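You operate a simulated robot arm through the tools that you are given. There is no shell and no other tool. Be economical: measure what you need, move in short steps, check, and stop when the job is done.

You run a simulated two-armed robot. Do the job below in one go: nothing can be reset, and whatever is moved stays where it is left.

## Task
On the assembly bench top, fold the cloth in half.

It is judged by the outcome, as a careful person would: the job done as asked, and still so three seconds after it is handed in. It fails if anything else is knocked over, pushed out of place, dropped, spilled or broken. Flat cloth is picked up by pressing the open fingertips on it (5 to 10 N) and closing them slowly along it; thin cloth reads only 2 to 8 mm in the jaws.

## Robot
Two 6-joint arms with two-finger grippers on one trunk, on a base that drives. Base frame: it is fixed to the floor where the robot stands at the start and does not move with it; the origin is under the middle of the robot, x ahead of it, y to its left, z up; the surface under the hand at the start is at about z = 800. Units: mm, rad, N and s.
The left shoulder is at the start at [30, 178, 863], the right one opposite. With the tool pointing down near the work surface each hand reaches from about 100 to 840 mm from the robot's upright axis, wherever it stands, measured 20 degrees to its own side. Places, roughly: assembly bench top [600, -500, 800]. Payload 2.54 kg a hand.
The tool frame of a hand sits at the grasp point between the pads (the TCP): z along the fingers, y along the line on which they close. The tips reach 30 mm beyond it. The gripper opens to 116 mm. The gripper's body begins 95 mm behind the TCP.
Orientation is that of the tool frame in the base frame, as a unit quaternion [w, x, y, z]. With the fingers straight down and closing along the base's y, the tool's x points along the base's -x, its y along +y and its z along -z.

## Interface
- The arms move only by the tool nudge_tool. It takes "left_deltas", "right_deltas" or both (then of equal length, played together; a hand with none holds still); each is text: rows parted by semicolons, each of 7 numbers parted by spaces: the shift along the tool's x, y, z in m, then the turn, a rotation vector about the tool's x, y, z in rad, then the finger opening in m, from 0 to 0.116. In form: tx ty tz rx ry rz grip; .... A call has 1 to 12 rows; each row shifts and turns the commanded pose from where the row before left it, along the tool's axes as they then stand. Each row takes 0.2 s and may step no farther than 50 mm and 0.15 rad from the row before; otherwise, or with a gripper value out of range, the whole call is refused. Where a pose cannot be reached the arm comes as near as it can. A force on the tool above 40 N (or 10 N above the force at the start of the call, whichever is more), or a blocked arm, ends the call early, and 0.2 s more pass. Each finger travels about 153 mm/s and halts on what it meets, pressing with about 33 N; the grip force reading is that of the motor and also rises with nothing between the fingers. The clock runs only during rows and for 0.2 s after the last one: add rows that do not move to give the fingers time. The reply holds the time, the measured pose of the TCP, the force on the tool along the base axes, the opening and the grip force, in the units named above and with some noise, with the torque about the TCP (base axes, N m) and any sound that the robot's microphone picked up.
- Cameras (640 x 400 px; columns grow to the right, rows downward): "scene" is now at [38.7, -10.6, 1572.8]; the picture's right is [-0.17, -0.99, 0.00], its down [-0.82, 0.14, -0.56] and it looks along [0.55, -0.10, -0.83] (base axes); focal length 261 px, centre (320, 200). "left" rides on the left gripper at [69, 15, -122] in its tool frame; the picture's right is [-0.21, 0.98, 0.00], its down [-0.83, -0.18, -0.53] and it looks along [-0.52, -0.11, 0.85] (tool axes); focal length 251 px, centre (320, 200). "right" rides on the right gripper at [69, -15, -122] in its tool frame; the picture's right is [0.21, 0.98, 0.00], its down [-0.83, 0.18, -0.53] and it looks along [-0.52, 0.11, 0.85] (tool axes); focal length 251 px, centre (320, 200). There is no depth. A picture from a camera that has moved, and an enlarged one, comes with that camera's place and axes in the base frame and with its lens.
- get_image(camera): a new picture of that camera. The clock stands still meanwhile.
- raise_lower(by): slides the trunk up (or, below 0, down) by that many mm; the arms and the scene camera ride with it, the base frame stays. It gives what a move gives, with no picture.
- roll_base(legs): drives the robot by 1 to 6 legs, each [ahead, left, turn to the left] in mm, mm and rad, along the robot's own axes; the way and the turn of a leg run together, so that a leg with both is an arc; at most 1500 mm and 3.142 rad a leg. The arms and the cameras ride along, it lands a little off, and it stops where it bumps. It gives what a move gives.
- aim_head(pan, tilt): turns the head with the scene camera to pan (to the left, within 2.496 rad either way) and tilt (down, from -0.506 to 1.204), counted from straight ahead of the robot. It gives what a move gives.
- close_up(camera, box): a new picture of the part [left, top, right, bottom] of that camera's present view, enlarged. The clock stands still meanwhile.
- close_job(): hands the job in; it is judged then, once.

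Go step by step. Nothing tells you exact positions but the pictures and the camera data: compare them with the known pose of the tool, close in by small moves and look again before you grip or let go. The budget is 120 turns and 108 pictures, counting those below and the enlarged ones. Unless the task says otherwise, let go and move clear before handing in, and close with one line.

The tools are called after "Request:" as a command line: name --argument value ..., lists and objects as JSON in quotes. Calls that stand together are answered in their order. nudge_tool: Moves the arms, as the interface text tells. Its arguments: {"type":"object","properties":{"left_deltas":{"type":"string"},"right_deltas":{"type":"string"}},"required":[]} The other tools are called the same way: raise_lower (by) slides the trunk up or down; roll_base (legs) drives the base; aim_head (pan, tilt) turns the head that bears the scene camera; get_image (camera) takes a picture; close_up (camera, box) takes an enlarged picture of a part of a camera's view; close_job () hands the job in.

At the start:

```text
clock: 0.0
left_ee_pos: [510.9, 129.3, 985.2]
left_tcp_rot: [0.001, 0.0, 1.0, 0.001]
left_wrist_force: [0.7, 0.5, 0.2]
left_wrist_torque: [0.02, 0.0, 0.02]
left_width: 115.7
left_finger_force: 0.0
right_ee_pos: [500.2, -268.2, 951.1]
right_tcp_rot: [-0.001, 0.0, 1.0, 0.0]
right_wrist_force: [0.2, -1.0, -0.3]
right_wrist_torque: [-0.03, 0.02, -0.02]
right_width: 115.9
right_finger_force: 0.1
trunk travel left (down, up): [-75.0, 465.0]
robot x, y, heading: [-3.1, 1.8, -0.002]
head pan, tilt: [-0.173, 0.979]
```

scene: 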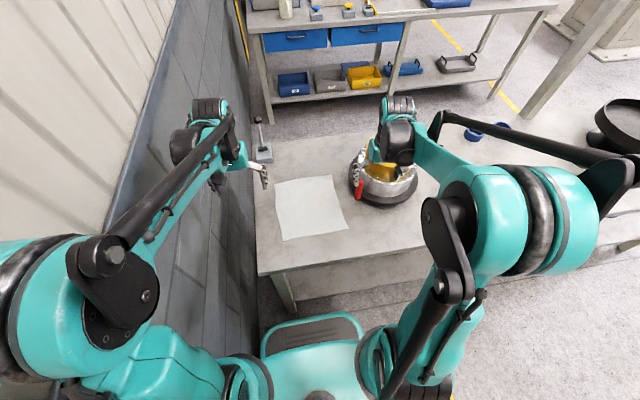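
right: 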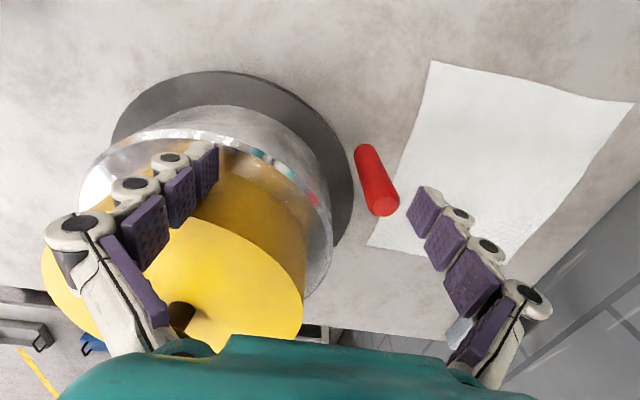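
left: 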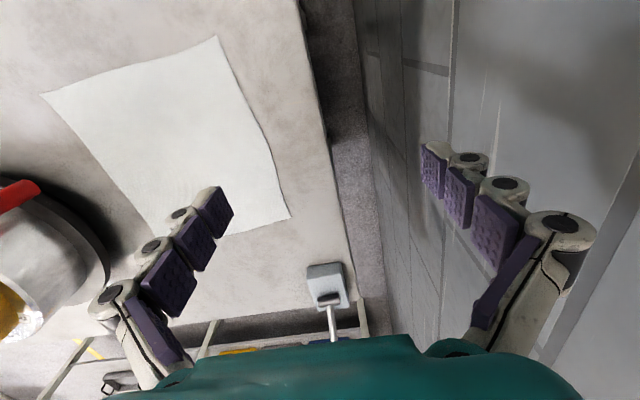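

I see the white cloth flat at about x 415–657, y −175 to 50, with a pot and a red object just to its right. I'll look more closely at these before choosing the fold direction.

Request:
close_up --camera "scene" --box '[240, 110, 440, 260]'

Request:
close_up --camera "right" --box '[300, 40, 640, 280]'

```text
2.67 times, centred on (340, 185) of scene
camera zoom: at [38.7, -10.6, 1572.8], right [-0.17, -0.99, 0.0], down [-0.82, 0.14, -0.56], along [0.55, -0.1, -0.83], focal length 696 px, centre (267, 240)
```

zoom: 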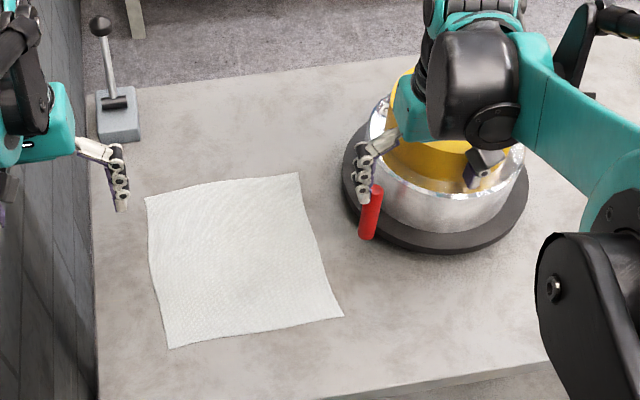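

```text
1.67 times, centred on (470, 160) of right
camera zoom: at [431.4, -283.7, 1071.8], right [-0.21, 0.98, 0.0], down [0.83, 0.18, 0.53], along [0.52, 0.11, -0.85], focal length 419 px, centre (70, 267)
```

zoom: 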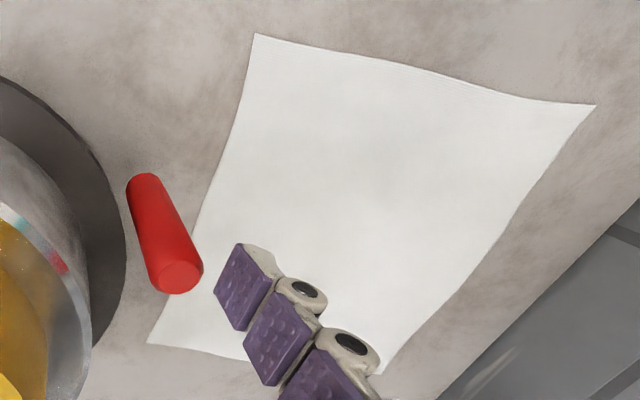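

The red thing is an upright cylinder at about [525, −220] with its top near z 912, and the pot is beyond it. I'll fold the near edge (x≈418) onto the far edge (x≈653) with both hands, so I first raise the right hand and bring both over the near corners.

Request:
nudge_tool --left_deltas "0 0 0 0 0 0 0.08; 0 0 0 0 0 0 0.045; 0.028 -0.037 0 0 0 0 0.045; 0.028 -0.037 0 0 0 0 0.045; 0.027 -0.037 0 0 0 0 0.045; 0 0 0.03 0 0 0 0.045; 0 0 0.03 0 0 0 0.045" --right_deltas "0 0 -0.04 0 0 0 0.116; 0 0 -0.03 0 0 0 0.116; 0.023 0.037 0 0 0 0 0.08; 0.023 0.038 0 0 0 0 0.045; 0.022 0.038 0 0 0 0 0.045; 0 0 0.04 0 0 0 0.045; 0 0 0.04 0 0 0 0.045"

Request:
get_image --camera "scene"

Request:
get_image --camera "left"

Request:
get_image --camera "right"

```text
clock: 1.6
left_ee_pos: [428.8, 19.4, 924.1]
left_tcp_rot: [0.0, 0.0, 1.0, 0.0]
left_wrist_force: [0.4, 0.5, 0.3]
left_wrist_torque: [-0.03, 0.03, -0.02]
left_width: 45.1
left_finger_force: 0.0
right_ee_pos: [433.1, -153.7, 937.5]
right_tcp_rot: [0.0, 0.0, 1.0, 0.001]
right_wrist_force: [0.2, -0.2, 0.1]
right_wrist_torque: [0.03, 0.01, 0.0]
right_width: 45.1
right_finger_force: 0.1
trunk travel left (down, up): [-75.0, 465.0]
robot x, y, heading: [-2.5, 4.1, -0.001]
head pan, tilt: [-0.173, 0.979]
```

```text
102 pictures are left
camera scene: at [39.2, -10.7, 1572.7], right [-0.17, -0.99, 0.0], down [-0.82, 0.14, -0.56], along [0.55, -0.1, -0.83], focal length 261 px, centre (320, 200)
```

scene: 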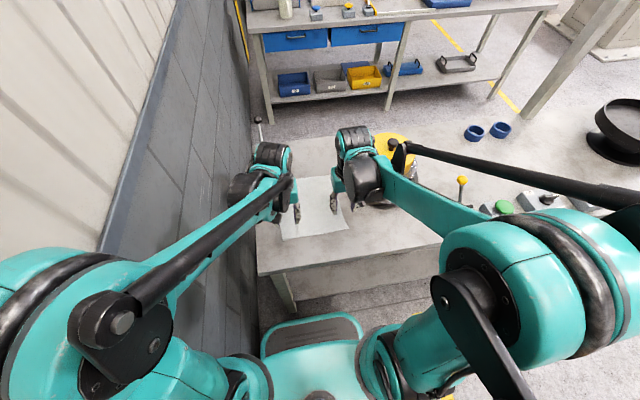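

```text
101 pictures are left
camera left: at [359.7, 34.2, 1046.3], right [0.21, 0.98, 0.0], down [0.83, -0.18, 0.53], along [0.52, -0.11, -0.85], focal length 251 px, centre (320, 200)
```

left: 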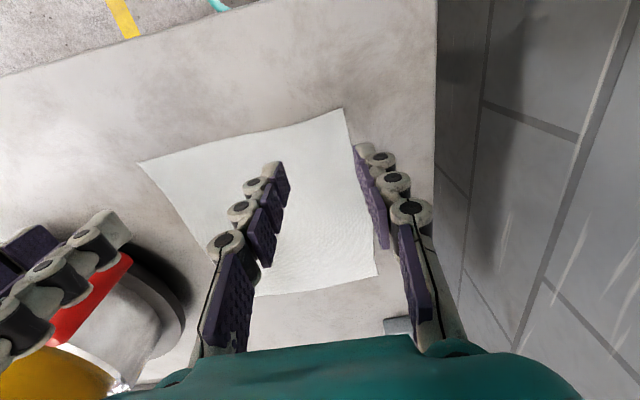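

```text
100 pictures are left
camera right: at [363.2, -168.0, 1059.1], right [-0.21, 0.98, 0.0], down [0.83, 0.18, 0.53], along [0.52, 0.11, -0.85], focal length 251 px, centre (320, 200)
```

right: 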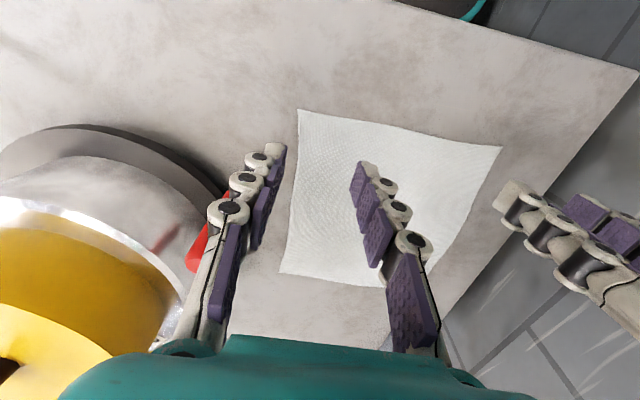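

Cloth corners refined: D(416,44), C(423,−176), B(657,−166), A(655,54). I'll narrow the fingers to 30 mm, shift inward a little and descend to just above the cloth.

Request:
nudge_tool --left_deltas "0 -0.007 0 0 0 0 0.03; 0 0 0.04 0 0 0 0.03; -0.001 0 0.03 0 0 0 0.03; 0 0 0.014 0 0 0 0.03; 0 0 0 0 0 0 0.03" --right_deltas "0 0.008 0 0 0 0 0.03; 0 0 0.045 0 0 0 0.03; -0.001 0 0.035 0 0 0 0.03; 0 0 0.018 0 0 0 0.03; 0 0 0 0 0 0 0.03"

Request:
get_image --camera "left"

Request:
get_image --camera "right"

```text
clock: 2.8
left_ee_pos: [430.1, 14.4, 840.7]
left_tcp_rot: [0.001, -0.001, 1.0, 0.0]
left_wrist_force: [-0.5, 0.8, -0.8]
left_wrist_torque: [0.0, 0.01, -0.02]
left_width: 29.9
left_finger_force: 0.1
right_ee_pos: [433.6, -146.8, 842.6]
right_tcp_rot: [0.0, 0.0, 1.0, 0.0]
right_wrist_force: [0.2, 0.3, -0.3]
right_wrist_torque: [0.0, 0.05, -0.01]
right_width: 30.0
right_finger_force: 0.1
trunk travel left (down, up): [-75.0, 465.0]
robot x, y, heading: [1.1, 0.1, -0.002]
head pan, tilt: [-0.173, 0.979]
```

```text
99 pictures are left
camera left: at [360.6, 28.5, 962.5], right [0.21, 0.98, 0.0], down [0.83, -0.18, 0.53], along [0.52, -0.11, -0.85], focal length 251 px, centre (320, 200)
```

left: 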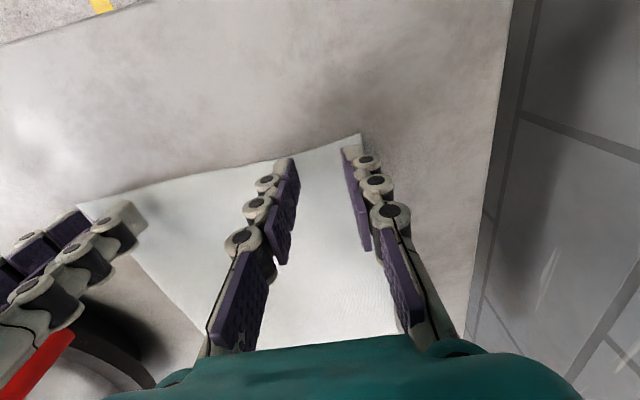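

```text
98 pictures are left
camera right: at [364.7, -161.3, 964.3], right [-0.21, 0.98, 0.0], down [0.83, 0.18, 0.53], along [0.52, 0.11, -0.85], focal length 251 px, centre (320, 200)
```

right: 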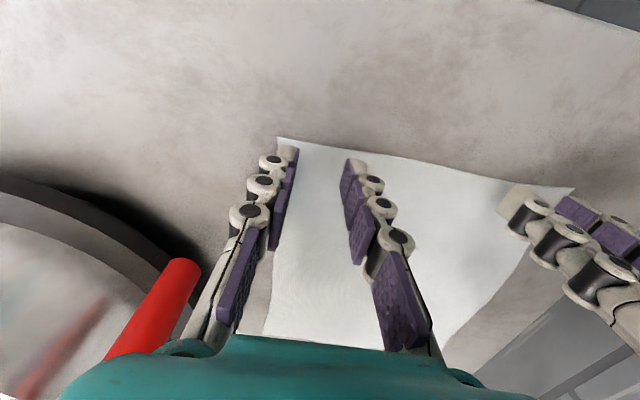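

Both hands sit just above the near edge, with the outer fingers close to the side edges. I'll shift in 4 mm and lower slowly to contact.

Request:
nudge_tool --left_deltas "0 -0.004 0.004 0 0 0 0.03; 0 0 0.003 0 0 0 0.03; 0 0 0.002 0 0 0 0.03; 0 0 0.002 0 0 0 0.03; 0 0 0 0 0 0 0.03" --right_deltas "0 0.004 0.005 0 0 0 0.03; 0 0 0.004 0 0 0 0.03; 0 0 0.002 0 0 0 0.03; 0 0 0.002 0 0 0 0.03; 0 0 0 0 0 0 0.03"

```text
clock: 4.0
left_ee_pos: [428.1, 8.4, 830.8]
left_tcp_rot: [0.001, 0.0, 1.0, 0.001]
left_wrist_force: [3.7, -0.6, 22.6]
left_wrist_torque: [-0.12, -0.1, 0.04]
left_width: 30.1
left_finger_force: 0.0
right_ee_pos: [431.2, -141.9, 831.4]
right_tcp_rot: [0.001, 0.0, 1.0, 0.0]
right_wrist_force: [2.9, 0.7, 23.7]
right_wrist_torque: [0.11, 0.01, -0.02]
right_width: 30.6
right_finger_force: 0.5
trunk travel left (down, up): [-75.0, 465.0]
robot x, y, heading: [-1.0, -0.7, -0.002]
head pan, tilt: [-0.173, 0.979]
```

Contact at about 23 N on both, which is a bit much. I'll ease up.

Request:
nudge_tool --left_deltas "0 0 -0.0012 0 0 0 0.03; 0 0 0 0 0 0 0.03" --right_deltas "0 0 -0.0012 0 0 0 0.03; 0 0 0 0 0 0 0.03"

```text
clock: 4.6
left_ee_pos: [428.3, 8.1, 829.7]
left_tcp_rot: [0.0, 0.0, 1.0, -0.001]
left_wrist_force: [-1.2, -0.8, 11.5]
left_wrist_torque: [-0.15, 0.05, 0.04]
left_width: 30.9
left_finger_force: 0.3
right_ee_pos: [432.3, -143.2, 829.9]
right_tcp_rot: [0.0, 0.0, 1.0, 0.0]
right_wrist_force: [-1.1, 0.4, 10.6]
right_wrist_torque: [0.15, 0.06, 0.03]
right_width: 30.7
right_finger_force: 0.0
trunk travel left (down, up): [-75.0, 465.0]
robot x, y, heading: [2.6, -5.4, -0.002]
head pan, tilt: [-0.173, 0.979]
```

Force is now about 10 N each. Closing slowly along the cloth.

Request:
nudge_tool --left_deltas "0 0 -0.0002 0 0 0 0.027; 0 0 0 0 0 0 0.024; 0 0 0 0 0 0 0.021; 0 0 0 0 0 0 0.018; 0 0 0 0 0 0 0.015; 0 0 0 0 0 0 0.012; 0 0 0 0 0 0 0.009; 0 0 0 0 0 0 0.006; 0 0 0 0 0 0 0.003; 0 0 0 0 0 0 0; 0 0 0 0 0 0 0" --right_deltas "0 0 -0.0002 0 0 0 0.027; 0 0 0 0 0 0 0.024; 0 0 0 0 0 0 0.021; 0 0 0 0 0 0 0.018; 0 0 0 0 0 0 0.015; 0 0 0 0 0 0 0.012; 0 0 0 0 0 0 0.009; 0 0 0 0 0 0 0.006; 0 0 0 0 0 0 0.003; 0 0 0 0 0 0 0; 0 0 0 0 0 0 0"

Request:
get_image --camera "left"

Request:
get_image --camera "right"

```text
clock: 7.0
left_ee_pos: [430.5, 8.0, 830.6]
left_tcp_rot: [0.0, 0.0, 1.0, 0.0]
left_wrist_force: [-0.9, 0.1, 0.1]
left_wrist_torque: [0.0, 0.02, 0.01]
left_width: 0.3
left_finger_force: 29.1
right_ee_pos: [433.2, -142.6, 829.7]
right_tcp_rot: [0.0, 0.0, 1.0, 0.001]
right_wrist_force: [-0.1, -0.4, 3.8]
right_wrist_torque: [-0.03, 0.04, 0.0]
right_width: 2.0
right_finger_force: 31.5
trunk travel left (down, up): [-75.0, 465.0]
robot x, y, heading: [-2.1, 4.2, 0.002]
head pan, tilt: [-0.173, 0.979]
```

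```text
97 pictures are left
camera left: at [360.4, 22.9, 953.1], right [0.21, 0.98, 0.0], down [0.83, -0.18, 0.53], along [0.52, -0.11, -0.85], focal length 251 px, centre (320, 200)
```

left: 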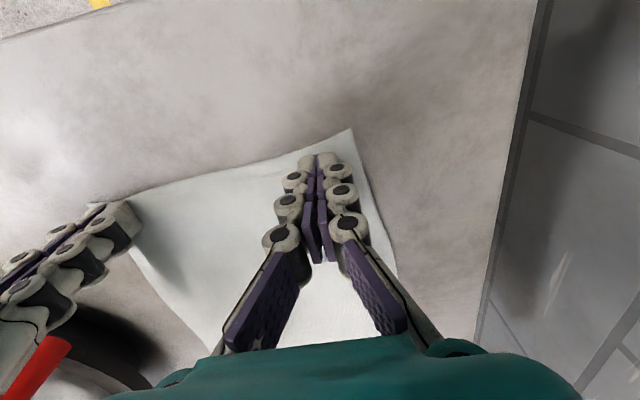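

```text
96 pictures are left
camera right: at [364.4, -157.8, 952.0], right [-0.21, 0.98, 0.0], down [0.83, 0.18, 0.53], along [0.52, 0.11, -0.85], focal length 251 px, centre (320, 200)
```

right: 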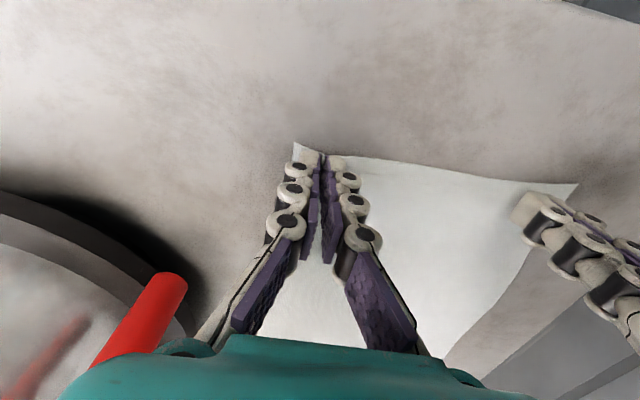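

The right hand reads 2 mm, so it probably caught the cloth; the left reads 0.3 mm and its pressure faded. I'll retry the left with a bit more pressure.

Request:
nudge_tool --left_deltas "0 0 -0.006 0 0 0 0; 0 0.002 0 0 0 0 0.03; 0 0 0 0 0 0 0.03; 0 0 0.004 0 0 0 0.03; 0 0 0.0025 0 0 0 0.03; 0 0 0.001 0 0 0 0.03; 0 0 0 0 0 0 0.03"

```text
clock: 8.6
left_ee_pos: [428.3, 9.4, 829.5]
left_tcp_rot: [0.0, 0.0, 1.0, -0.001]
left_wrist_force: [3.3, -2.8, 33.3]
left_wrist_torque: [-0.36, -0.03, 0.1]
left_width: 30.2
left_finger_force: 6.7
right_ee_pos: [433.9, -143.5, 831.0]
right_tcp_rot: [0.001, 0.0, 1.0, 0.0]
right_wrist_force: [-0.6, 1.7, 0.4]
right_wrist_torque: [0.02, 0.01, 0.02]
right_width: 2.2
right_finger_force: 31.7
trunk travel left (down, up): [-75.0, 465.0]
robot x, y, heading: [-3.2, 1.2, -0.001]
head pan, tilt: [-0.173, 0.979]
```

Request:
nudge_tool --left_deltas "0 0 -0.0018 0 0 0 0.03; 0 0 0 0 0 0 0.027; 0 0 0 0 0 0 0.024; 0 0 0 0 0 0 0.021; 0 0 0 0 0 0 0.019"

```text
clock: 9.8
left_ee_pos: [428.5, 9.1, 829.7]
left_tcp_rot: [0.0, 0.0, 1.0, 0.0]
left_wrist_force: [0.4, -0.2, 0.4]
left_wrist_torque: [-0.01, -0.02, -0.02]
left_width: 19.1
left_finger_force: 0.1
right_ee_pos: [434.6, -142.4, 831.1]
right_tcp_rot: [-0.001, 0.0, 1.0, 0.0]
right_wrist_force: [-1.0, 0.1, 5.8]
right_wrist_torque: [0.04, 0.02, 0.0]
right_width: 2.0
right_finger_force: 31.8
trunk travel left (down, up): [-75.0, 465.0]
robot x, y, heading: [-3.2, 3.0, 0.0]
head pan, tilt: [-0.173, 0.979]
```

The force vanishes as the fingers close, so I'll follow down while closing.

Request:
nudge_tool --left_deltas "0 0 0.001 0 0 0 0.019; 0 0 0 0 0 0 0.019"

```text
clock: 10.4
left_ee_pos: [428.9, 10.0, 831.1]
left_tcp_rot: [0.0, 0.001, 1.0, 0.0]
left_wrist_force: [0.2, 0.6, 10.8]
left_wrist_torque: [0.12, 0.01, -0.01]
left_width: 18.6
left_finger_force: 0.0
right_ee_pos: [434.3, -142.5, 830.3]
right_tcp_rot: [0.0, 0.0, 1.0, 0.0]
right_wrist_force: [-0.8, 1.0, 1.8]
right_wrist_torque: [0.04, 0.01, -0.03]
right_width: 2.0
right_finger_force: 32.0
trunk travel left (down, up): [-75.0, 465.0]
robot x, y, heading: [-1.0, 0.0, 0.005]
head pan, tilt: [-0.173, 0.979]
```

Request:
nudge_tool --left_deltas "0 0 0.0002 0 0 0 0.017; 0 0 0.0002 0 0 0 0.015; 0 0 0.0002 0 0 0 0.013; 0 0 0.0002 0 0 0 0.011"

Request:
get_image --camera "left"

```text
clock: 11.4
left_ee_pos: [429.0, 10.6, 829.2]
left_tcp_rot: [0.0, 0.0, 1.0, 0.0]
left_wrist_force: [2.4, 0.2, 10.5]
left_wrist_torque: [0.05, 0.0, -0.04]
left_width: 9.5
left_finger_force: 0.0
right_ee_pos: [433.2, -142.0, 829.9]
right_tcp_rot: [-0.001, 0.0, 1.0, 0.0]
right_wrist_force: [-0.9, 1.2, 1.8]
right_wrist_torque: [0.06, 0.03, 0.01]
right_width: 2.3
right_finger_force: 32.1
trunk travel left (down, up): [-75.0, 465.0]
robot x, y, heading: [0.2, -0.4, -0.002]
head pan, tilt: [-0.173, 0.979]
```

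```text
95 pictures are left
camera left: at [359.7, 24.5, 951.6], right [0.21, 0.98, 0.0], down [0.83, -0.18, 0.53], along [0.52, -0.11, -0.85], focal length 251 px, centre (320, 200)
```

left: 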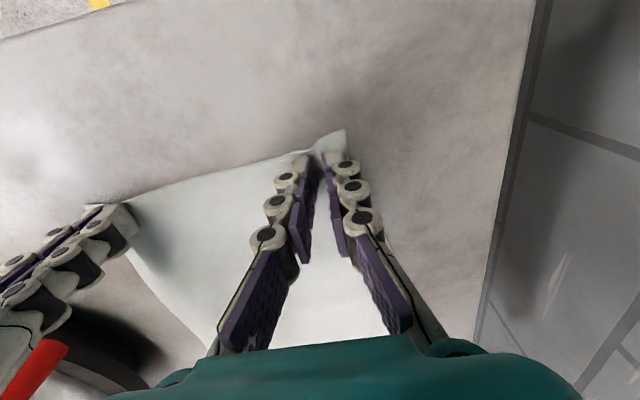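

Now the left shows a pleat forming between the fingertips. Finishing the pinch.

Request:
nudge_tool --left_deltas "0 0 0.0001 0 0 0 0.008; 0 0 0.0001 0 0 0 0.005; 0 0 0 0 0 0 0.002; 0 0 0 0 0 0 0; 0 0 0 0 0 0 0"

Request:
close_up --camera "left" --box '[220, 90, 420, 215]'

Request:
close_up --camera "right" --box '[220, 100, 420, 225]'

```text
clock: 12.6
left_ee_pos: [428.9, 10.0, 828.2]
left_tcp_rot: [0.0, -0.001, 1.0, 0.001]
left_wrist_force: [0.1, -0.7, -0.2]
left_wrist_torque: [0.03, 0.06, -0.01]
left_width: 0.1
left_finger_force: 28.9
right_ee_pos: [433.2, -142.9, 830.9]
right_tcp_rot: [0.0, 0.001, 1.0, 0.0]
right_wrist_force: [-1.3, 1.1, 3.4]
right_wrist_torque: [0.01, 0.01, -0.02]
right_width: 2.1
right_finger_force: 30.9
trunk travel left (down, up): [-75.0, 465.0]
robot x, y, heading: [-0.4, 0.1, -0.002]
head pan, tilt: [-0.173, 0.979]
```

```text
3.20 times, centred on (320, 152) of left
camera zoom: at [359.6, 24.8, 951.2], right [0.21, 0.98, 0.0], down [0.83, -0.18, 0.53], along [0.52, -0.11, -0.85], focal length 805 px, centre (320, 352)
```

zoom: 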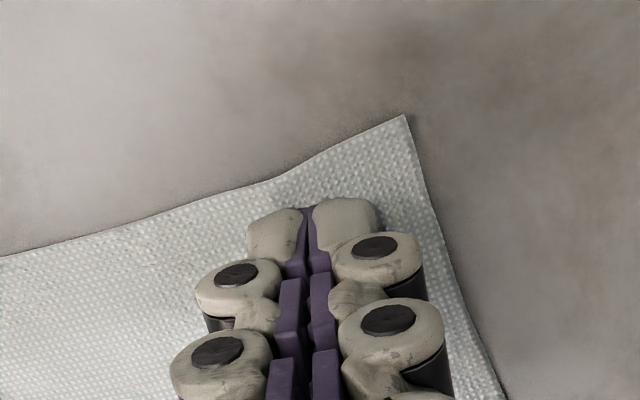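

```text
3.20 times, centred on (320, 162) of right
camera zoom: at [364.3, -157.7, 952.0], right [-0.21, 0.98, 0.0], down [0.83, 0.18, 0.53], along [0.52, 0.11, -0.85], focal length 805 px, centre (320, 320)
```

zoom: 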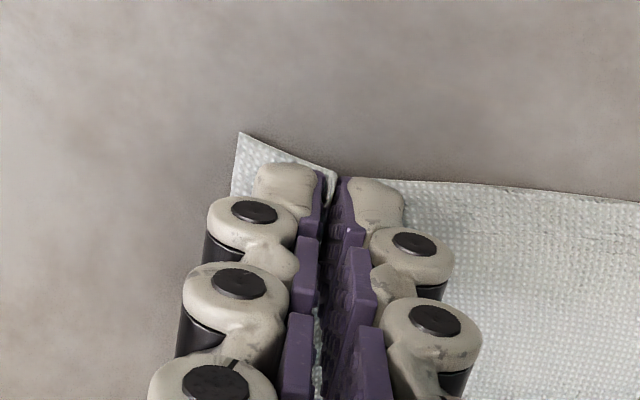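

The right hand has the cloth; the left's pleat slipped out at the end when pressure dropped. Retrying the left with more follow-through.

Request:
nudge_tool --left_deltas "0 0 -0.006 0 0 0 0; 0 0 0 0 0 0 0.026; 0 0 0 0 0 0 0.026; 0 0 0.004 0 0 0 0.026; 0 0 0.0015 0 0 0 0.026; 0 0 0 0 0 0 0.026"

```text
clock: 14.0
left_ee_pos: [428.9, 9.1, 831.0]
left_tcp_rot: [0.001, 0.0, 1.0, 0.0]
left_wrist_force: [1.0, 0.1, 26.8]
left_wrist_torque: [0.0, 0.07, 0.03]
left_width: 27.5
left_finger_force: 0.6
right_ee_pos: [433.4, -142.8, 830.1]
right_tcp_rot: [0.001, 0.0, 1.0, 0.001]
right_wrist_force: [0.9, 0.9, 0.8]
right_wrist_torque: [0.04, 0.0, -0.02]
right_width: 2.3
right_finger_force: 31.7
trunk travel left (down, up): [-75.0, 465.0]
robot x, y, heading: [2.3, -3.5, -0.001]
head pan, tilt: [-0.173, 0.979]
```

Request:
nudge_tool --left_deltas "0 0 -0.0008 0 0 0 0.024; 0 0 0 0 0 0 0.022; 0 0 0.0002 0 0 0 0.02; 0 0 0.0002 0 0 0 0.018; 0 0 0.0002 0 0 0 0.016; 0 0 0.0002 0 0 0 0.014"

```text
clock: 15.4
left_ee_pos: [429.9, 9.0, 830.5]
left_tcp_rot: [0.001, 0.0, 1.0, 0.0]
left_wrist_force: [3.5, -2.6, 19.0]
left_wrist_torque: [-0.06, -0.01, 0.0]
left_width: 14.1
left_finger_force: 0.0
right_ee_pos: [432.7, -142.9, 831.1]
right_tcp_rot: [0.0, -0.001, 1.0, 0.0]
right_wrist_force: [-0.9, 0.5, 1.4]
right_wrist_torque: [0.04, 0.01, -0.01]
right_width: 2.5
right_finger_force: 31.5
trunk travel left (down, up): [-75.0, 465.0]
robot x, y, heading: [1.3, -1.7, -0.001]
head pan, tilt: [-0.173, 0.979]
```

Request:
nudge_tool --left_deltas "0 0 0 0 0 0 0.012; 0 0 0 0 0 0 0.010; 0 0 0 0 0 0 0.008; 0 0 0 0 0 0 0.006"

Request:
close_up --camera "left" --box '[220, 90, 420, 215]'

```text
clock: 16.4
left_ee_pos: [429.5, 10.0, 829.1]
left_tcp_rot: [-0.001, 0.0, 1.0, 0.001]
left_wrist_force: [0.4, -0.5, 4.5]
left_wrist_torque: [-0.06, 0.02, 0.02]
left_width: 6.5
left_finger_force: 0.2
right_ee_pos: [434.2, -142.2, 831.2]
right_tcp_rot: [0.0, 0.0, 1.0, 0.0]
right_wrist_force: [-1.0, 1.8, 3.6]
right_wrist_torque: [0.08, 0.03, 0.04]
right_width: 2.2
right_finger_force: 31.4
trunk travel left (down, up): [-75.0, 465.0]
robot x, y, heading: [-2.3, 0.5, -0.001]
head pan, tilt: [-0.173, 0.979]
```

```text
3.20 times, centred on (320, 152) of left
camera zoom: at [360.3, 24.8, 951.8], right [0.21, 0.98, 0.0], down [0.83, -0.18, 0.53], along [0.52, -0.11, -0.85], focal length 805 px, centre (320, 352)
```

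zoom: 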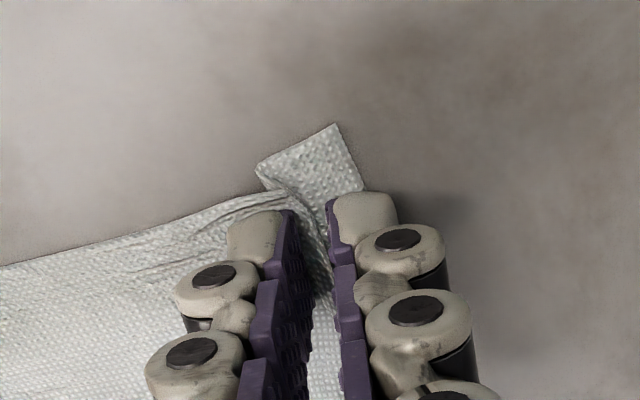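

A clear pleat is between the left fingers. Pressing slightly and closing fully.

Request:
nudge_tool --left_deltas "0 0 0.0006 0 0 0 0.005; 0 0 0.0002 0 0 0 0.003; 0 0 0.0002 0 0 0 0.001; 0 0 0 0 0 0 0; 0 0 0 0 0 0 0"

Request:
close_up --camera "left" --box '[220, 90, 420, 215]'

```text
clock: 17.6
left_ee_pos: [430.2, 10.6, 830.8]
left_tcp_rot: [0.0, 0.0, 1.0, 0.0]
left_wrist_force: [3.3, -4.1, 19.2]
left_wrist_torque: [-0.14, -0.17, -0.01]
left_width: 1.3
left_finger_force: 31.3
right_ee_pos: [433.5, -141.8, 830.1]
right_tcp_rot: [0.001, 0.0, 1.0, 0.0]
right_wrist_force: [-0.1, 2.2, 1.7]
right_wrist_torque: [0.08, 0.02, 0.01]
right_width: 2.4
right_finger_force: 31.1
trunk travel left (down, up): [-75.0, 465.0]
robot x, y, heading: [-0.9, 3.6, 0.0]
head pan, tilt: [-0.173, 0.979]
```

```text
3.20 times, centred on (320, 152) of left
camera zoom: at [360.4, 24.0, 951.6], right [0.21, 0.98, 0.0], down [0.83, -0.18, 0.53], along [0.52, -0.11, -0.84], focal length 805 px, centre (320, 352)
```

zoom: 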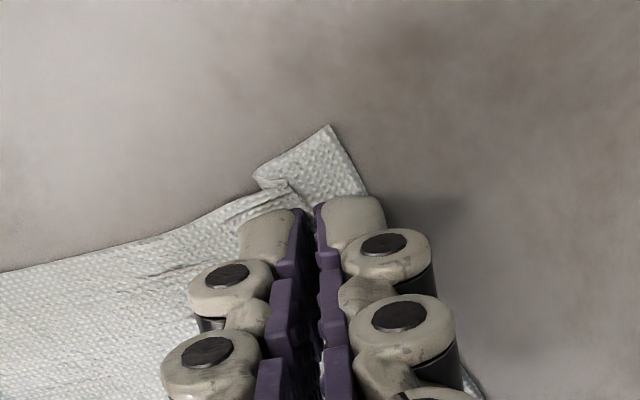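

Left now reads 1.3 mm with the pleat held. Testing with a slow 30 mm lift.

Request:
nudge_tool --left_deltas "0 0 -0.008 0 0 0 0; -0.002 0 -0.011 0 0 0 0; -0.003 0 -0.011 0 0 0 0; 0 0 0 0 0 0 0" --right_deltas "0 0 -0.008 0 0 0 0; -0.002 0 -0.011 0 0 0 0; -0.003 0 -0.011 0 0 0 0; 0 0 0 0 0 0 0"

Request:
get_image --camera "left"

Request:
get_image --camera "right"

```text
clock: 18.6
left_ee_pos: [434.9, 9.1, 858.7]
left_tcp_rot: [0.001, 0.0, 1.0, 0.0]
left_wrist_force: [-0.1, -0.4, 0.6]
left_wrist_torque: [0.01, -0.02, -0.03]
left_width: 0.3
left_finger_force: 30.5
right_ee_pos: [438.8, -143.6, 859.6]
right_tcp_rot: [0.001, 0.001, 1.0, 0.0]
right_wrist_force: [0.4, 0.1, -3.1]
right_wrist_torque: [-0.03, 0.05, 0.03]
right_width: 5.1
right_finger_force: 37.0
trunk travel left (down, up): [-75.0, 465.0]
robot x, y, heading: [-1.4, 1.6, 0.002]
head pan, tilt: [-0.173, 0.979]
```

```text
90 pictures are left
camera left: at [366.0, 24.1, 980.7], right [0.21, 0.98, 0.0], down [0.83, -0.18, 0.53], along [0.52, -0.11, -0.85], focal length 251 px, centre (320, 200)
```

left: 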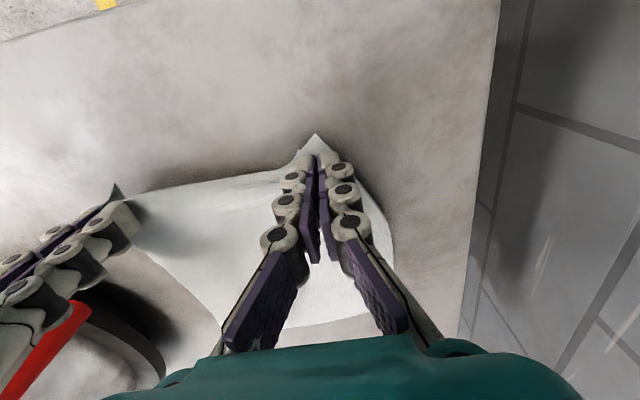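

```text
89 pictures are left
camera right: at [369.5, -158.2, 980.9], right [-0.21, 0.98, 0.0], down [0.83, 0.18, 0.53], along [0.52, 0.11, -0.85], focal length 251 px, centre (320, 200)
```

right: 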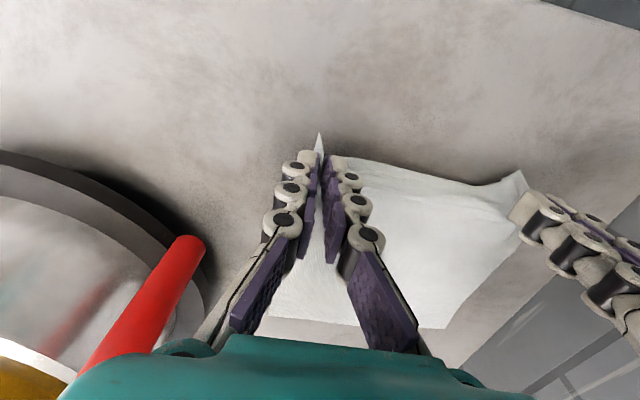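

The right clearly holds (5 mm). The left reading is doubtful, so I'll zoom in.

Request:
close_up --camera "right" --box '[420, 130, 640, 300]'

Request:
close_up --camera "left" --box '[220, 110, 420, 235]'

```text
2.35 times, centred on (530, 215) of right
camera zoom: at [369.5, -158.2, 980.9], right [-0.21, 0.98, 0.0], down [0.83, 0.18, 0.53], along [0.52, 0.11, -0.85], focal length 592 px, centre (-174, 165)
```

zoom: 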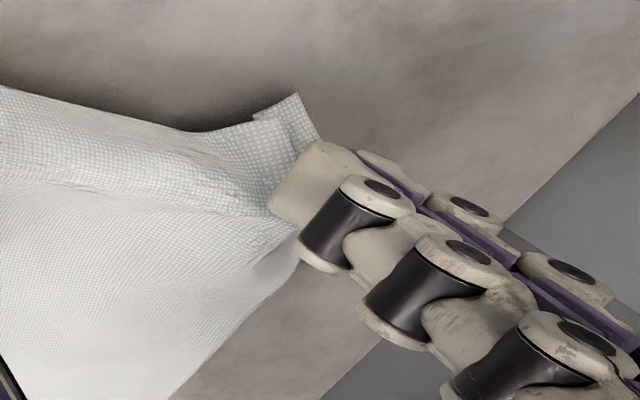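

```text
3.20 times, centred on (320, 172) of left
camera zoom: at [366.0, 24.1, 980.7], right [0.21, 0.98, 0.0], down [0.83, -0.18, 0.53], along [0.52, -0.11, -0.85], focal length 805 px, centre (320, 288)
```

zoom: 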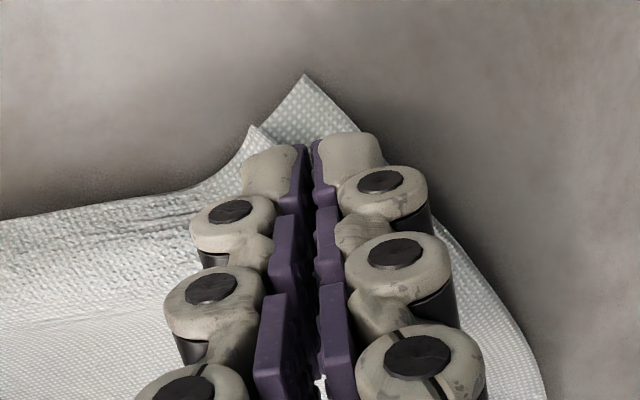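

The left holds, but only a sliver at the tips. I'll lower again and take a firmer bite with the left.

Request:
nudge_tool --left_deltas "0.003 0 0.011 0 0 0 0; 0.002 0 0.011 0 0 0 0; 0 0 0.006 0 0 0 0; 0 0 0 0 0 0 0.02; 0 0 0 0 0 0 0.02; 0 0 0.001 0 0 0 0.02; 0 0 0 0 0 0 0.02" --right_deltas "0.003 0 0.011 0 0 0 0; 0.002 0 0.011 0 0 0 0; 0 0 0.005 0 0 0 0; 0 0 0 0 0 0 0; 0 0 0 0 0 0 0; 0 0 0 0 0 0 0; 0 0 0 0 0 0 0"

Request:
close_up --camera "left" --box '[220, 90, 420, 215]'

```text
clock: 20.2
left_ee_pos: [429.6, 10.0, 829.4]
left_tcp_rot: [-0.001, 0.001, 1.0, 0.0]
left_wrist_force: [1.1, -3.4, 14.6]
left_wrist_torque: [-0.29, 0.07, 0.02]
left_width: 21.4
left_finger_force: 0.7
right_ee_pos: [432.6, -142.3, 833.7]
right_tcp_rot: [0.0, -0.001, 1.0, 0.0]
right_wrist_force: [-2.0, 2.9, 10.1]
right_wrist_torque: [0.13, -0.04, -0.02]
right_width: 0.3
right_finger_force: 28.1
trunk travel left (down, up): [-75.0, 465.0]
robot x, y, heading: [2.5, 1.7, 0.0]
head pan, tilt: [-0.173, 0.979]
```

```text
3.20 times, centred on (320, 152) of left
camera zoom: at [359.8, 24.9, 952.2], right [0.21, 0.98, 0.0], down [0.83, -0.18, 0.53], along [0.52, -0.12, -0.85], focal length 805 px, centre (320, 352)
```

zoom: 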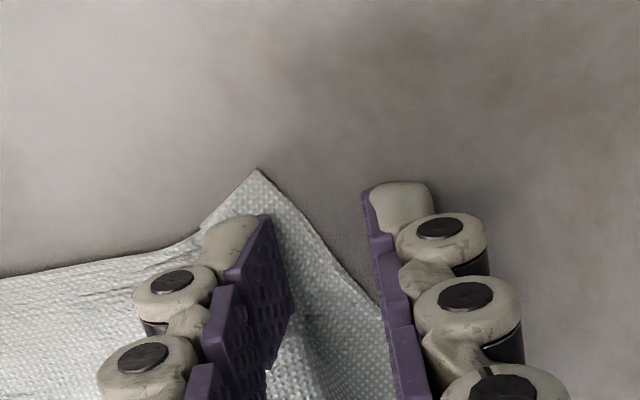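

Request:
close_up --camera "right" --box '[220, 100, 420, 225]'

Request:
get_image --camera "left"

```text
3.20 times, centred on (320, 162) of right
camera zoom: at [363.8, -157.4, 955.1], right [-0.21, 0.98, 0.0], down [0.83, 0.18, 0.53], along [0.52, 0.11, -0.85], focal length 805 px, centre (320, 320)
```

zoom: 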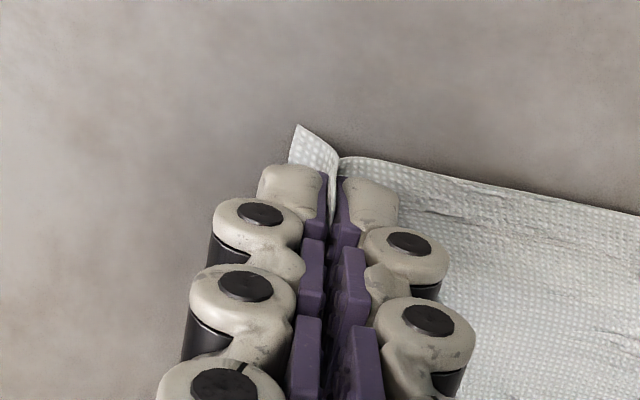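

```text
84 pictures are left
camera left: at [359.8, 24.9, 952.2], right [0.21, 0.98, 0.0], down [0.83, -0.18, 0.53], along [0.52, -0.12, -0.85], focal length 251 px, centre (320, 200)
```

left: 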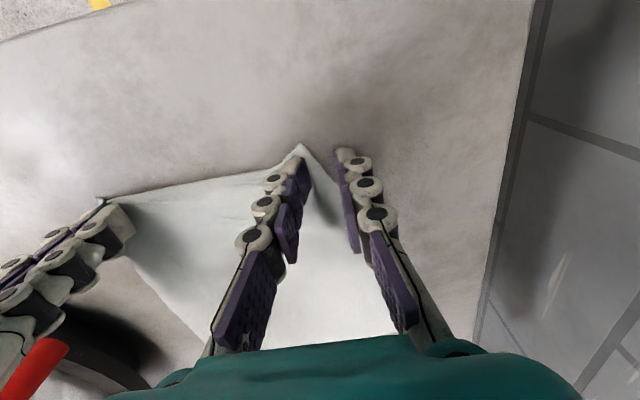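

The right still has its pleat. The left's outer finger is off the cloth, so I'll lift it slightly, shift inward and press again.

Request:
nudge_tool --left_deltas "0 0 -0.01 0 0 0 0.02; -0.005 -0.012 0 0 0 0 0.02; 0 0 0 0 0 0 0.02; 0 0 0.008 0 0 0 0.02; 0 0 0 0 0 0 0.02"

Request:
close_up --camera "left" --box '[220, 90, 420, 215]'

```text
clock: 21.4
left_ee_pos: [433.4, -2.5, 831.2]
left_tcp_rot: [-0.001, 0.0, 1.0, 0.0]
left_wrist_force: [-0.7, 1.1, -0.6]
left_wrist_torque: [-0.01, 0.0, -0.01]
left_width: 20.3
left_finger_force: 0.1
right_ee_pos: [433.3, -141.3, 832.7]
right_tcp_rot: [0.0, 0.0, 1.0, 0.0]
right_wrist_force: [0.1, 0.4, -2.9]
right_wrist_torque: [-0.06, 0.07, 0.0]
right_width: 5.0
right_finger_force: 40.1
trunk travel left (down, up): [-75.0, 465.0]
robot x, y, heading: [-0.4, 0.8, 0.001]
head pan, tilt: [-0.173, 0.979]
```

```text
3.20 times, centred on (320, 152) of left
camera zoom: at [364.3, 12.3, 953.3], right [0.21, 0.98, 0.0], down [0.83, -0.18, 0.53], along [0.52, -0.11, -0.85], focal length 805 px, centre (320, 352)
```

zoom: 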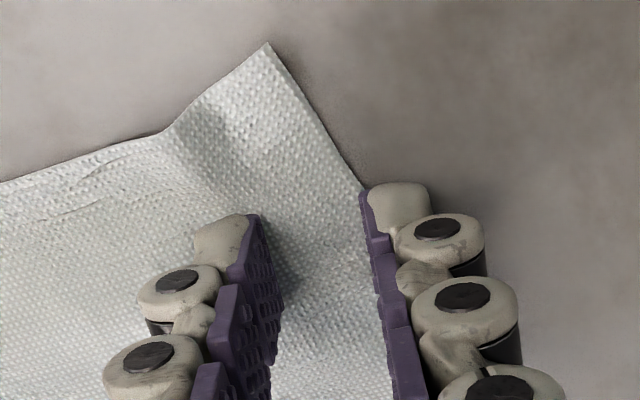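

Request:
nudge_tool --left_deltas "0 0 -0.006 0 0 0 0.016; 0.011 -0.005 0 0 0 0 0.016; 0 0 0.006 0 0 0 0.016; 0 0 0.0015 0 0 0 0.016; 0 0 0 0 0 0 0.016"

Request:
close_up --camera "left" --box '[220, 90, 420, 215]'

```text
clock: 22.6
left_ee_pos: [423.9, -7.5, 830.4]
left_tcp_rot: [0.0, 0.0, 1.0, 0.0]
left_wrist_force: [0.7, 0.4, 8.4]
left_wrist_torque: [0.04, -0.1, 0.0]
left_width: 15.7
left_finger_force: 0.1
right_ee_pos: [434.1, -142.3, 834.1]
right_tcp_rot: [0.0, -0.001, 1.0, 0.0]
right_wrist_force: [0.2, 0.0, -1.9]
right_wrist_torque: [-0.07, 0.04, -0.02]
right_width: 5.7
right_finger_force: 35.6
trunk travel left (down, up): [-75.0, 465.0]
robot x, y, heading: [-1.5, 0.4, -0.003]
head pan, tilt: [-0.173, 0.979]
```

```text
3.20 times, centred on (320, 152) of left
camera zoom: at [353.8, 8.1, 952.4], right [0.21, 0.98, 0.0], down [0.83, -0.18, 0.53], along [0.52, -0.11, -0.85], focal length 805 px, centre (320, 352)
```

zoom: 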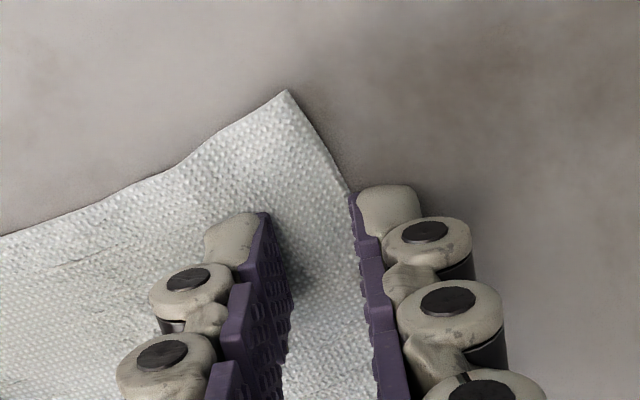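

Request:
get_image --camera "left"

Request:
get_image --camera "right"

Request:
close_up --camera "scene" --box '[240, 110, 400, 260]'

```text
81 pictures are left
camera left: at [353.8, 8.1, 952.4], right [0.21, 0.98, 0.0], down [0.83, -0.18, 0.53], along [0.52, -0.11, -0.85], focal length 251 px, centre (320, 200)
```

left: 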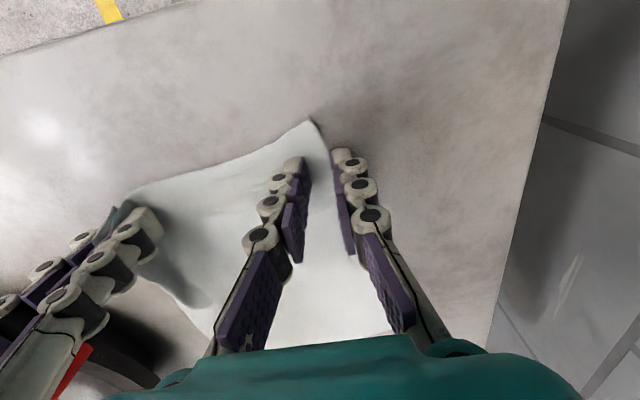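

```text
80 pictures are left
camera right: at [364.0, -157.4, 955.1], right [-0.21, 0.98, 0.0], down [0.83, 0.18, 0.53], along [0.52, 0.11, -0.85], focal length 251 px, centre (320, 200)
```

right: 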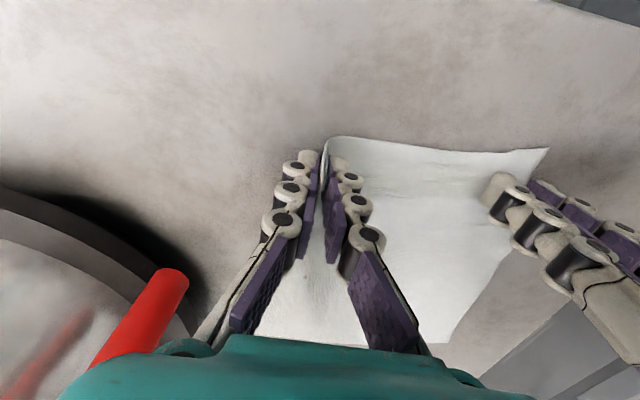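

```text
2.67 times, centred on (320, 185) of scene
camera zoom: at [38.2, -10.5, 1572.9], right [-0.17, -0.99, 0.0], down [-0.82, 0.14, -0.56], along [0.55, -0.1, -0.83], focal length 696 px, centre (320, 240)
```

zoom: 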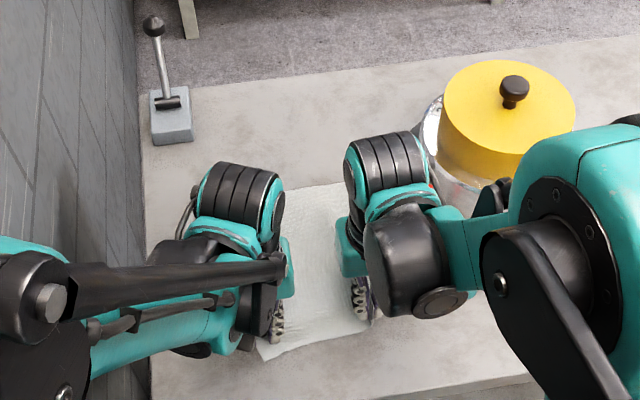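

The cloth slides easily and the left outer finger keeps landing off the edge. I'll lift the left hand and turn it 90° so it closes across the edge (along x), which also keeps it clear of the right hand.

Request:
nudge_tool --left_deltas "0 0 -0.02 0 0 0 0.016; 0 0 0 0 0 0.143 0.016; 0 0 0 0 0 0.143 0.016; 0 0 0 0 0 0.143 0.016; 0 0 0 0 0 0.143 0.016; 0 0 0 0 0 0.143 0.016; 0 0 0 0 0 0.143 0.016; 0 0 0 0 0 0.143 0.016; 0 0 0 0 0 0.143 0.016; 0 0 0 0 0 0.143 0.016; 0 0 0 0 0 0.143 0.016; 0 0 0 0 0 0.141 0.016"

Request:
get_image --camera "left"

Request:
get_image --camera "right"

```text
clock: 25.2
left_ee_pos: [423.9, -6.9, 849.9]
left_tcp_rot: [0.0, 0.707, 0.707, 0.001]
left_wrist_force: [0.2, 0.8, -0.4]
left_wrist_torque: [0.03, 0.02, 0.01]
left_width: 15.9
left_finger_force: 0.0
right_ee_pos: [434.2, -143.0, 832.0]
right_tcp_rot: [0.0, 0.0, 1.0, 0.001]
right_wrist_force: [-0.5, -5.0, 1.9]
right_wrist_torque: [-0.04, 0.06, 0.03]
right_width: 2.3
right_finger_force: 36.6
trunk travel left (down, up): [-75.0, 465.0]
robot x, y, heading: [1.8, 2.6, -0.002]
head pan, tilt: [-0.173, 0.979]
```

```text
78 pictures are left
camera left: at [438.8, 61.7, 971.8], right [0.98, -0.22, 0.0], down [-0.18, -0.83, 0.53], along [-0.12, -0.52, -0.85], focal length 251 px, centre (320, 200)
```

left: 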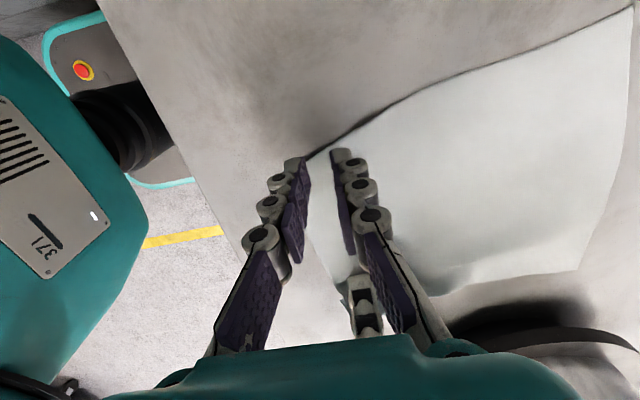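

```text
77 pictures are left
camera right: at [364.3, -157.5, 954.9], right [-0.21, 0.98, 0.0], down [0.83, 0.18, 0.53], along [0.52, 0.11, -0.85], focal length 251 px, centre (320, 200)
```

right: 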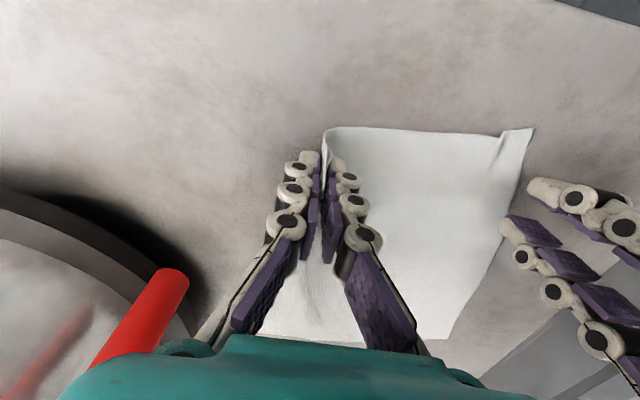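

The cloth has swivelled around the right grip. I'll release the right hand too, lift both clear and re-measure.

Request:
nudge_tool --right_deltas "0 0 0 0 0 0 0.01; 0 0 0 0 0 0 0.02; 0 0 0 0 0 0 0.03; 0 0 -0.02 0 0 0 0.03; 0 0 -0.04 0 0 0 0.03; 0 0 -0.04 0 0 0 0.03; 0 0 -0.03 0 0 0 0.03; 0 0 0 0 0 0 0.03" --left_deltas "0 0 0 0 0 0 0.016; 0 0 0 0 0 0 0.016; 0 0 0 0 0 0 0.016; 0 0 -0.02 0 0 0 0.03; 0 0 -0.04 0 0 0 0.03; 0 0 -0.04 0 0 0 0.03; 0 0 -0.01 0 0 0 0.03; 0 0 0 0 0 0 0.03"

Request:
get_image --camera "left"

Request:
get_image --camera "right"

```text
clock: 27.0
left_ee_pos: [423.8, -6.9, 959.0]
left_tcp_rot: [-0.001, 0.707, 0.707, -0.001]
left_wrist_force: [0.0, 0.4, -0.6]
left_wrist_torque: [0.0, 0.01, 0.0]
left_width: 29.9
left_finger_force: 0.1
right_ee_pos: [434.9, -141.3, 962.7]
right_tcp_rot: [0.0, 0.0, 1.0, 0.0]
right_wrist_force: [0.4, 0.2, -0.3]
right_wrist_torque: [-0.02, -0.04, -0.03]
right_width: 30.1
right_finger_force: 0.0
trunk travel left (down, up): [-75.0, 465.0]
robot x, y, heading: [1.8, -0.8, 0.004]
head pan, tilt: [-0.173, 0.979]
```

```text
76 pictures are left
camera left: at [439.3, 62.4, 1081.3], right [0.98, -0.21, 0.0], down [-0.18, -0.83, 0.53], along [-0.11, -0.52, -0.85], focal length 251 px, centre (320, 200)
```

left: 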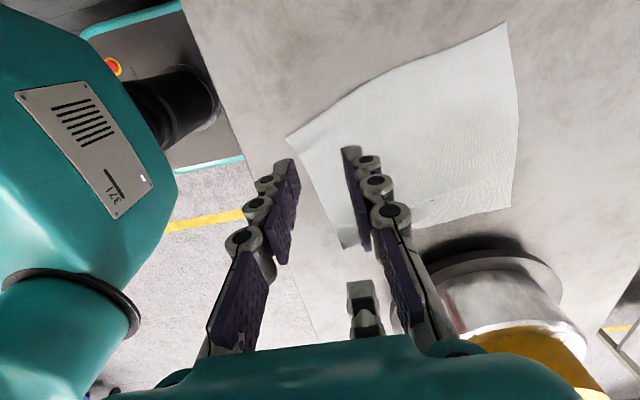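

```text
75 pictures are left
camera right: at [364.8, -156.9, 1084.6], right [-0.21, 0.98, 0.0], down [0.83, 0.18, 0.53], along [0.52, 0.11, -0.85], focal length 251 px, centre (320, 200)
```

right: 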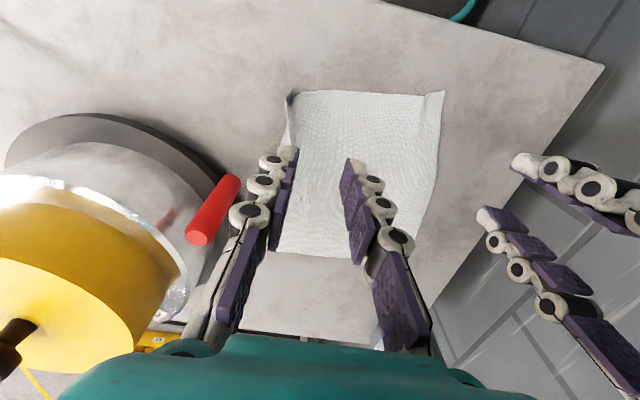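

Request:
close_up --camera "right" --box '[240, 60, 480, 270]'

Request:
close_up --camera "left" --box '[260, 10, 540, 260]'

```text
1.90 times, centred on (360, 165) of right
camera zoom: at [364.8, -156.9, 1084.6], right [-0.21, 0.98, 0.0], down [0.83, 0.18, 0.53], along [0.52, 0.11, -0.85], focal length 479 px, centre (244, 267)
```

zoom: 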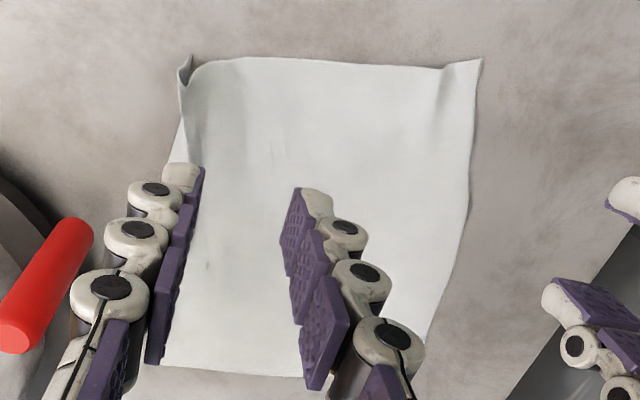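

```text
1.60 times, centred on (400, 135) of left
camera zoom: at [439.3, 62.4, 1081.3], right [0.98, -0.21, 0.0], down [-0.18, -0.83, 0.53], along [-0.11, -0.52, -0.85], focal length 402 px, centre (192, 304)
```

zoom: 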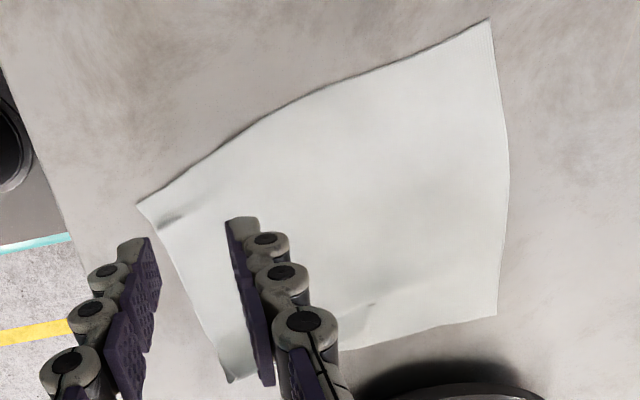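

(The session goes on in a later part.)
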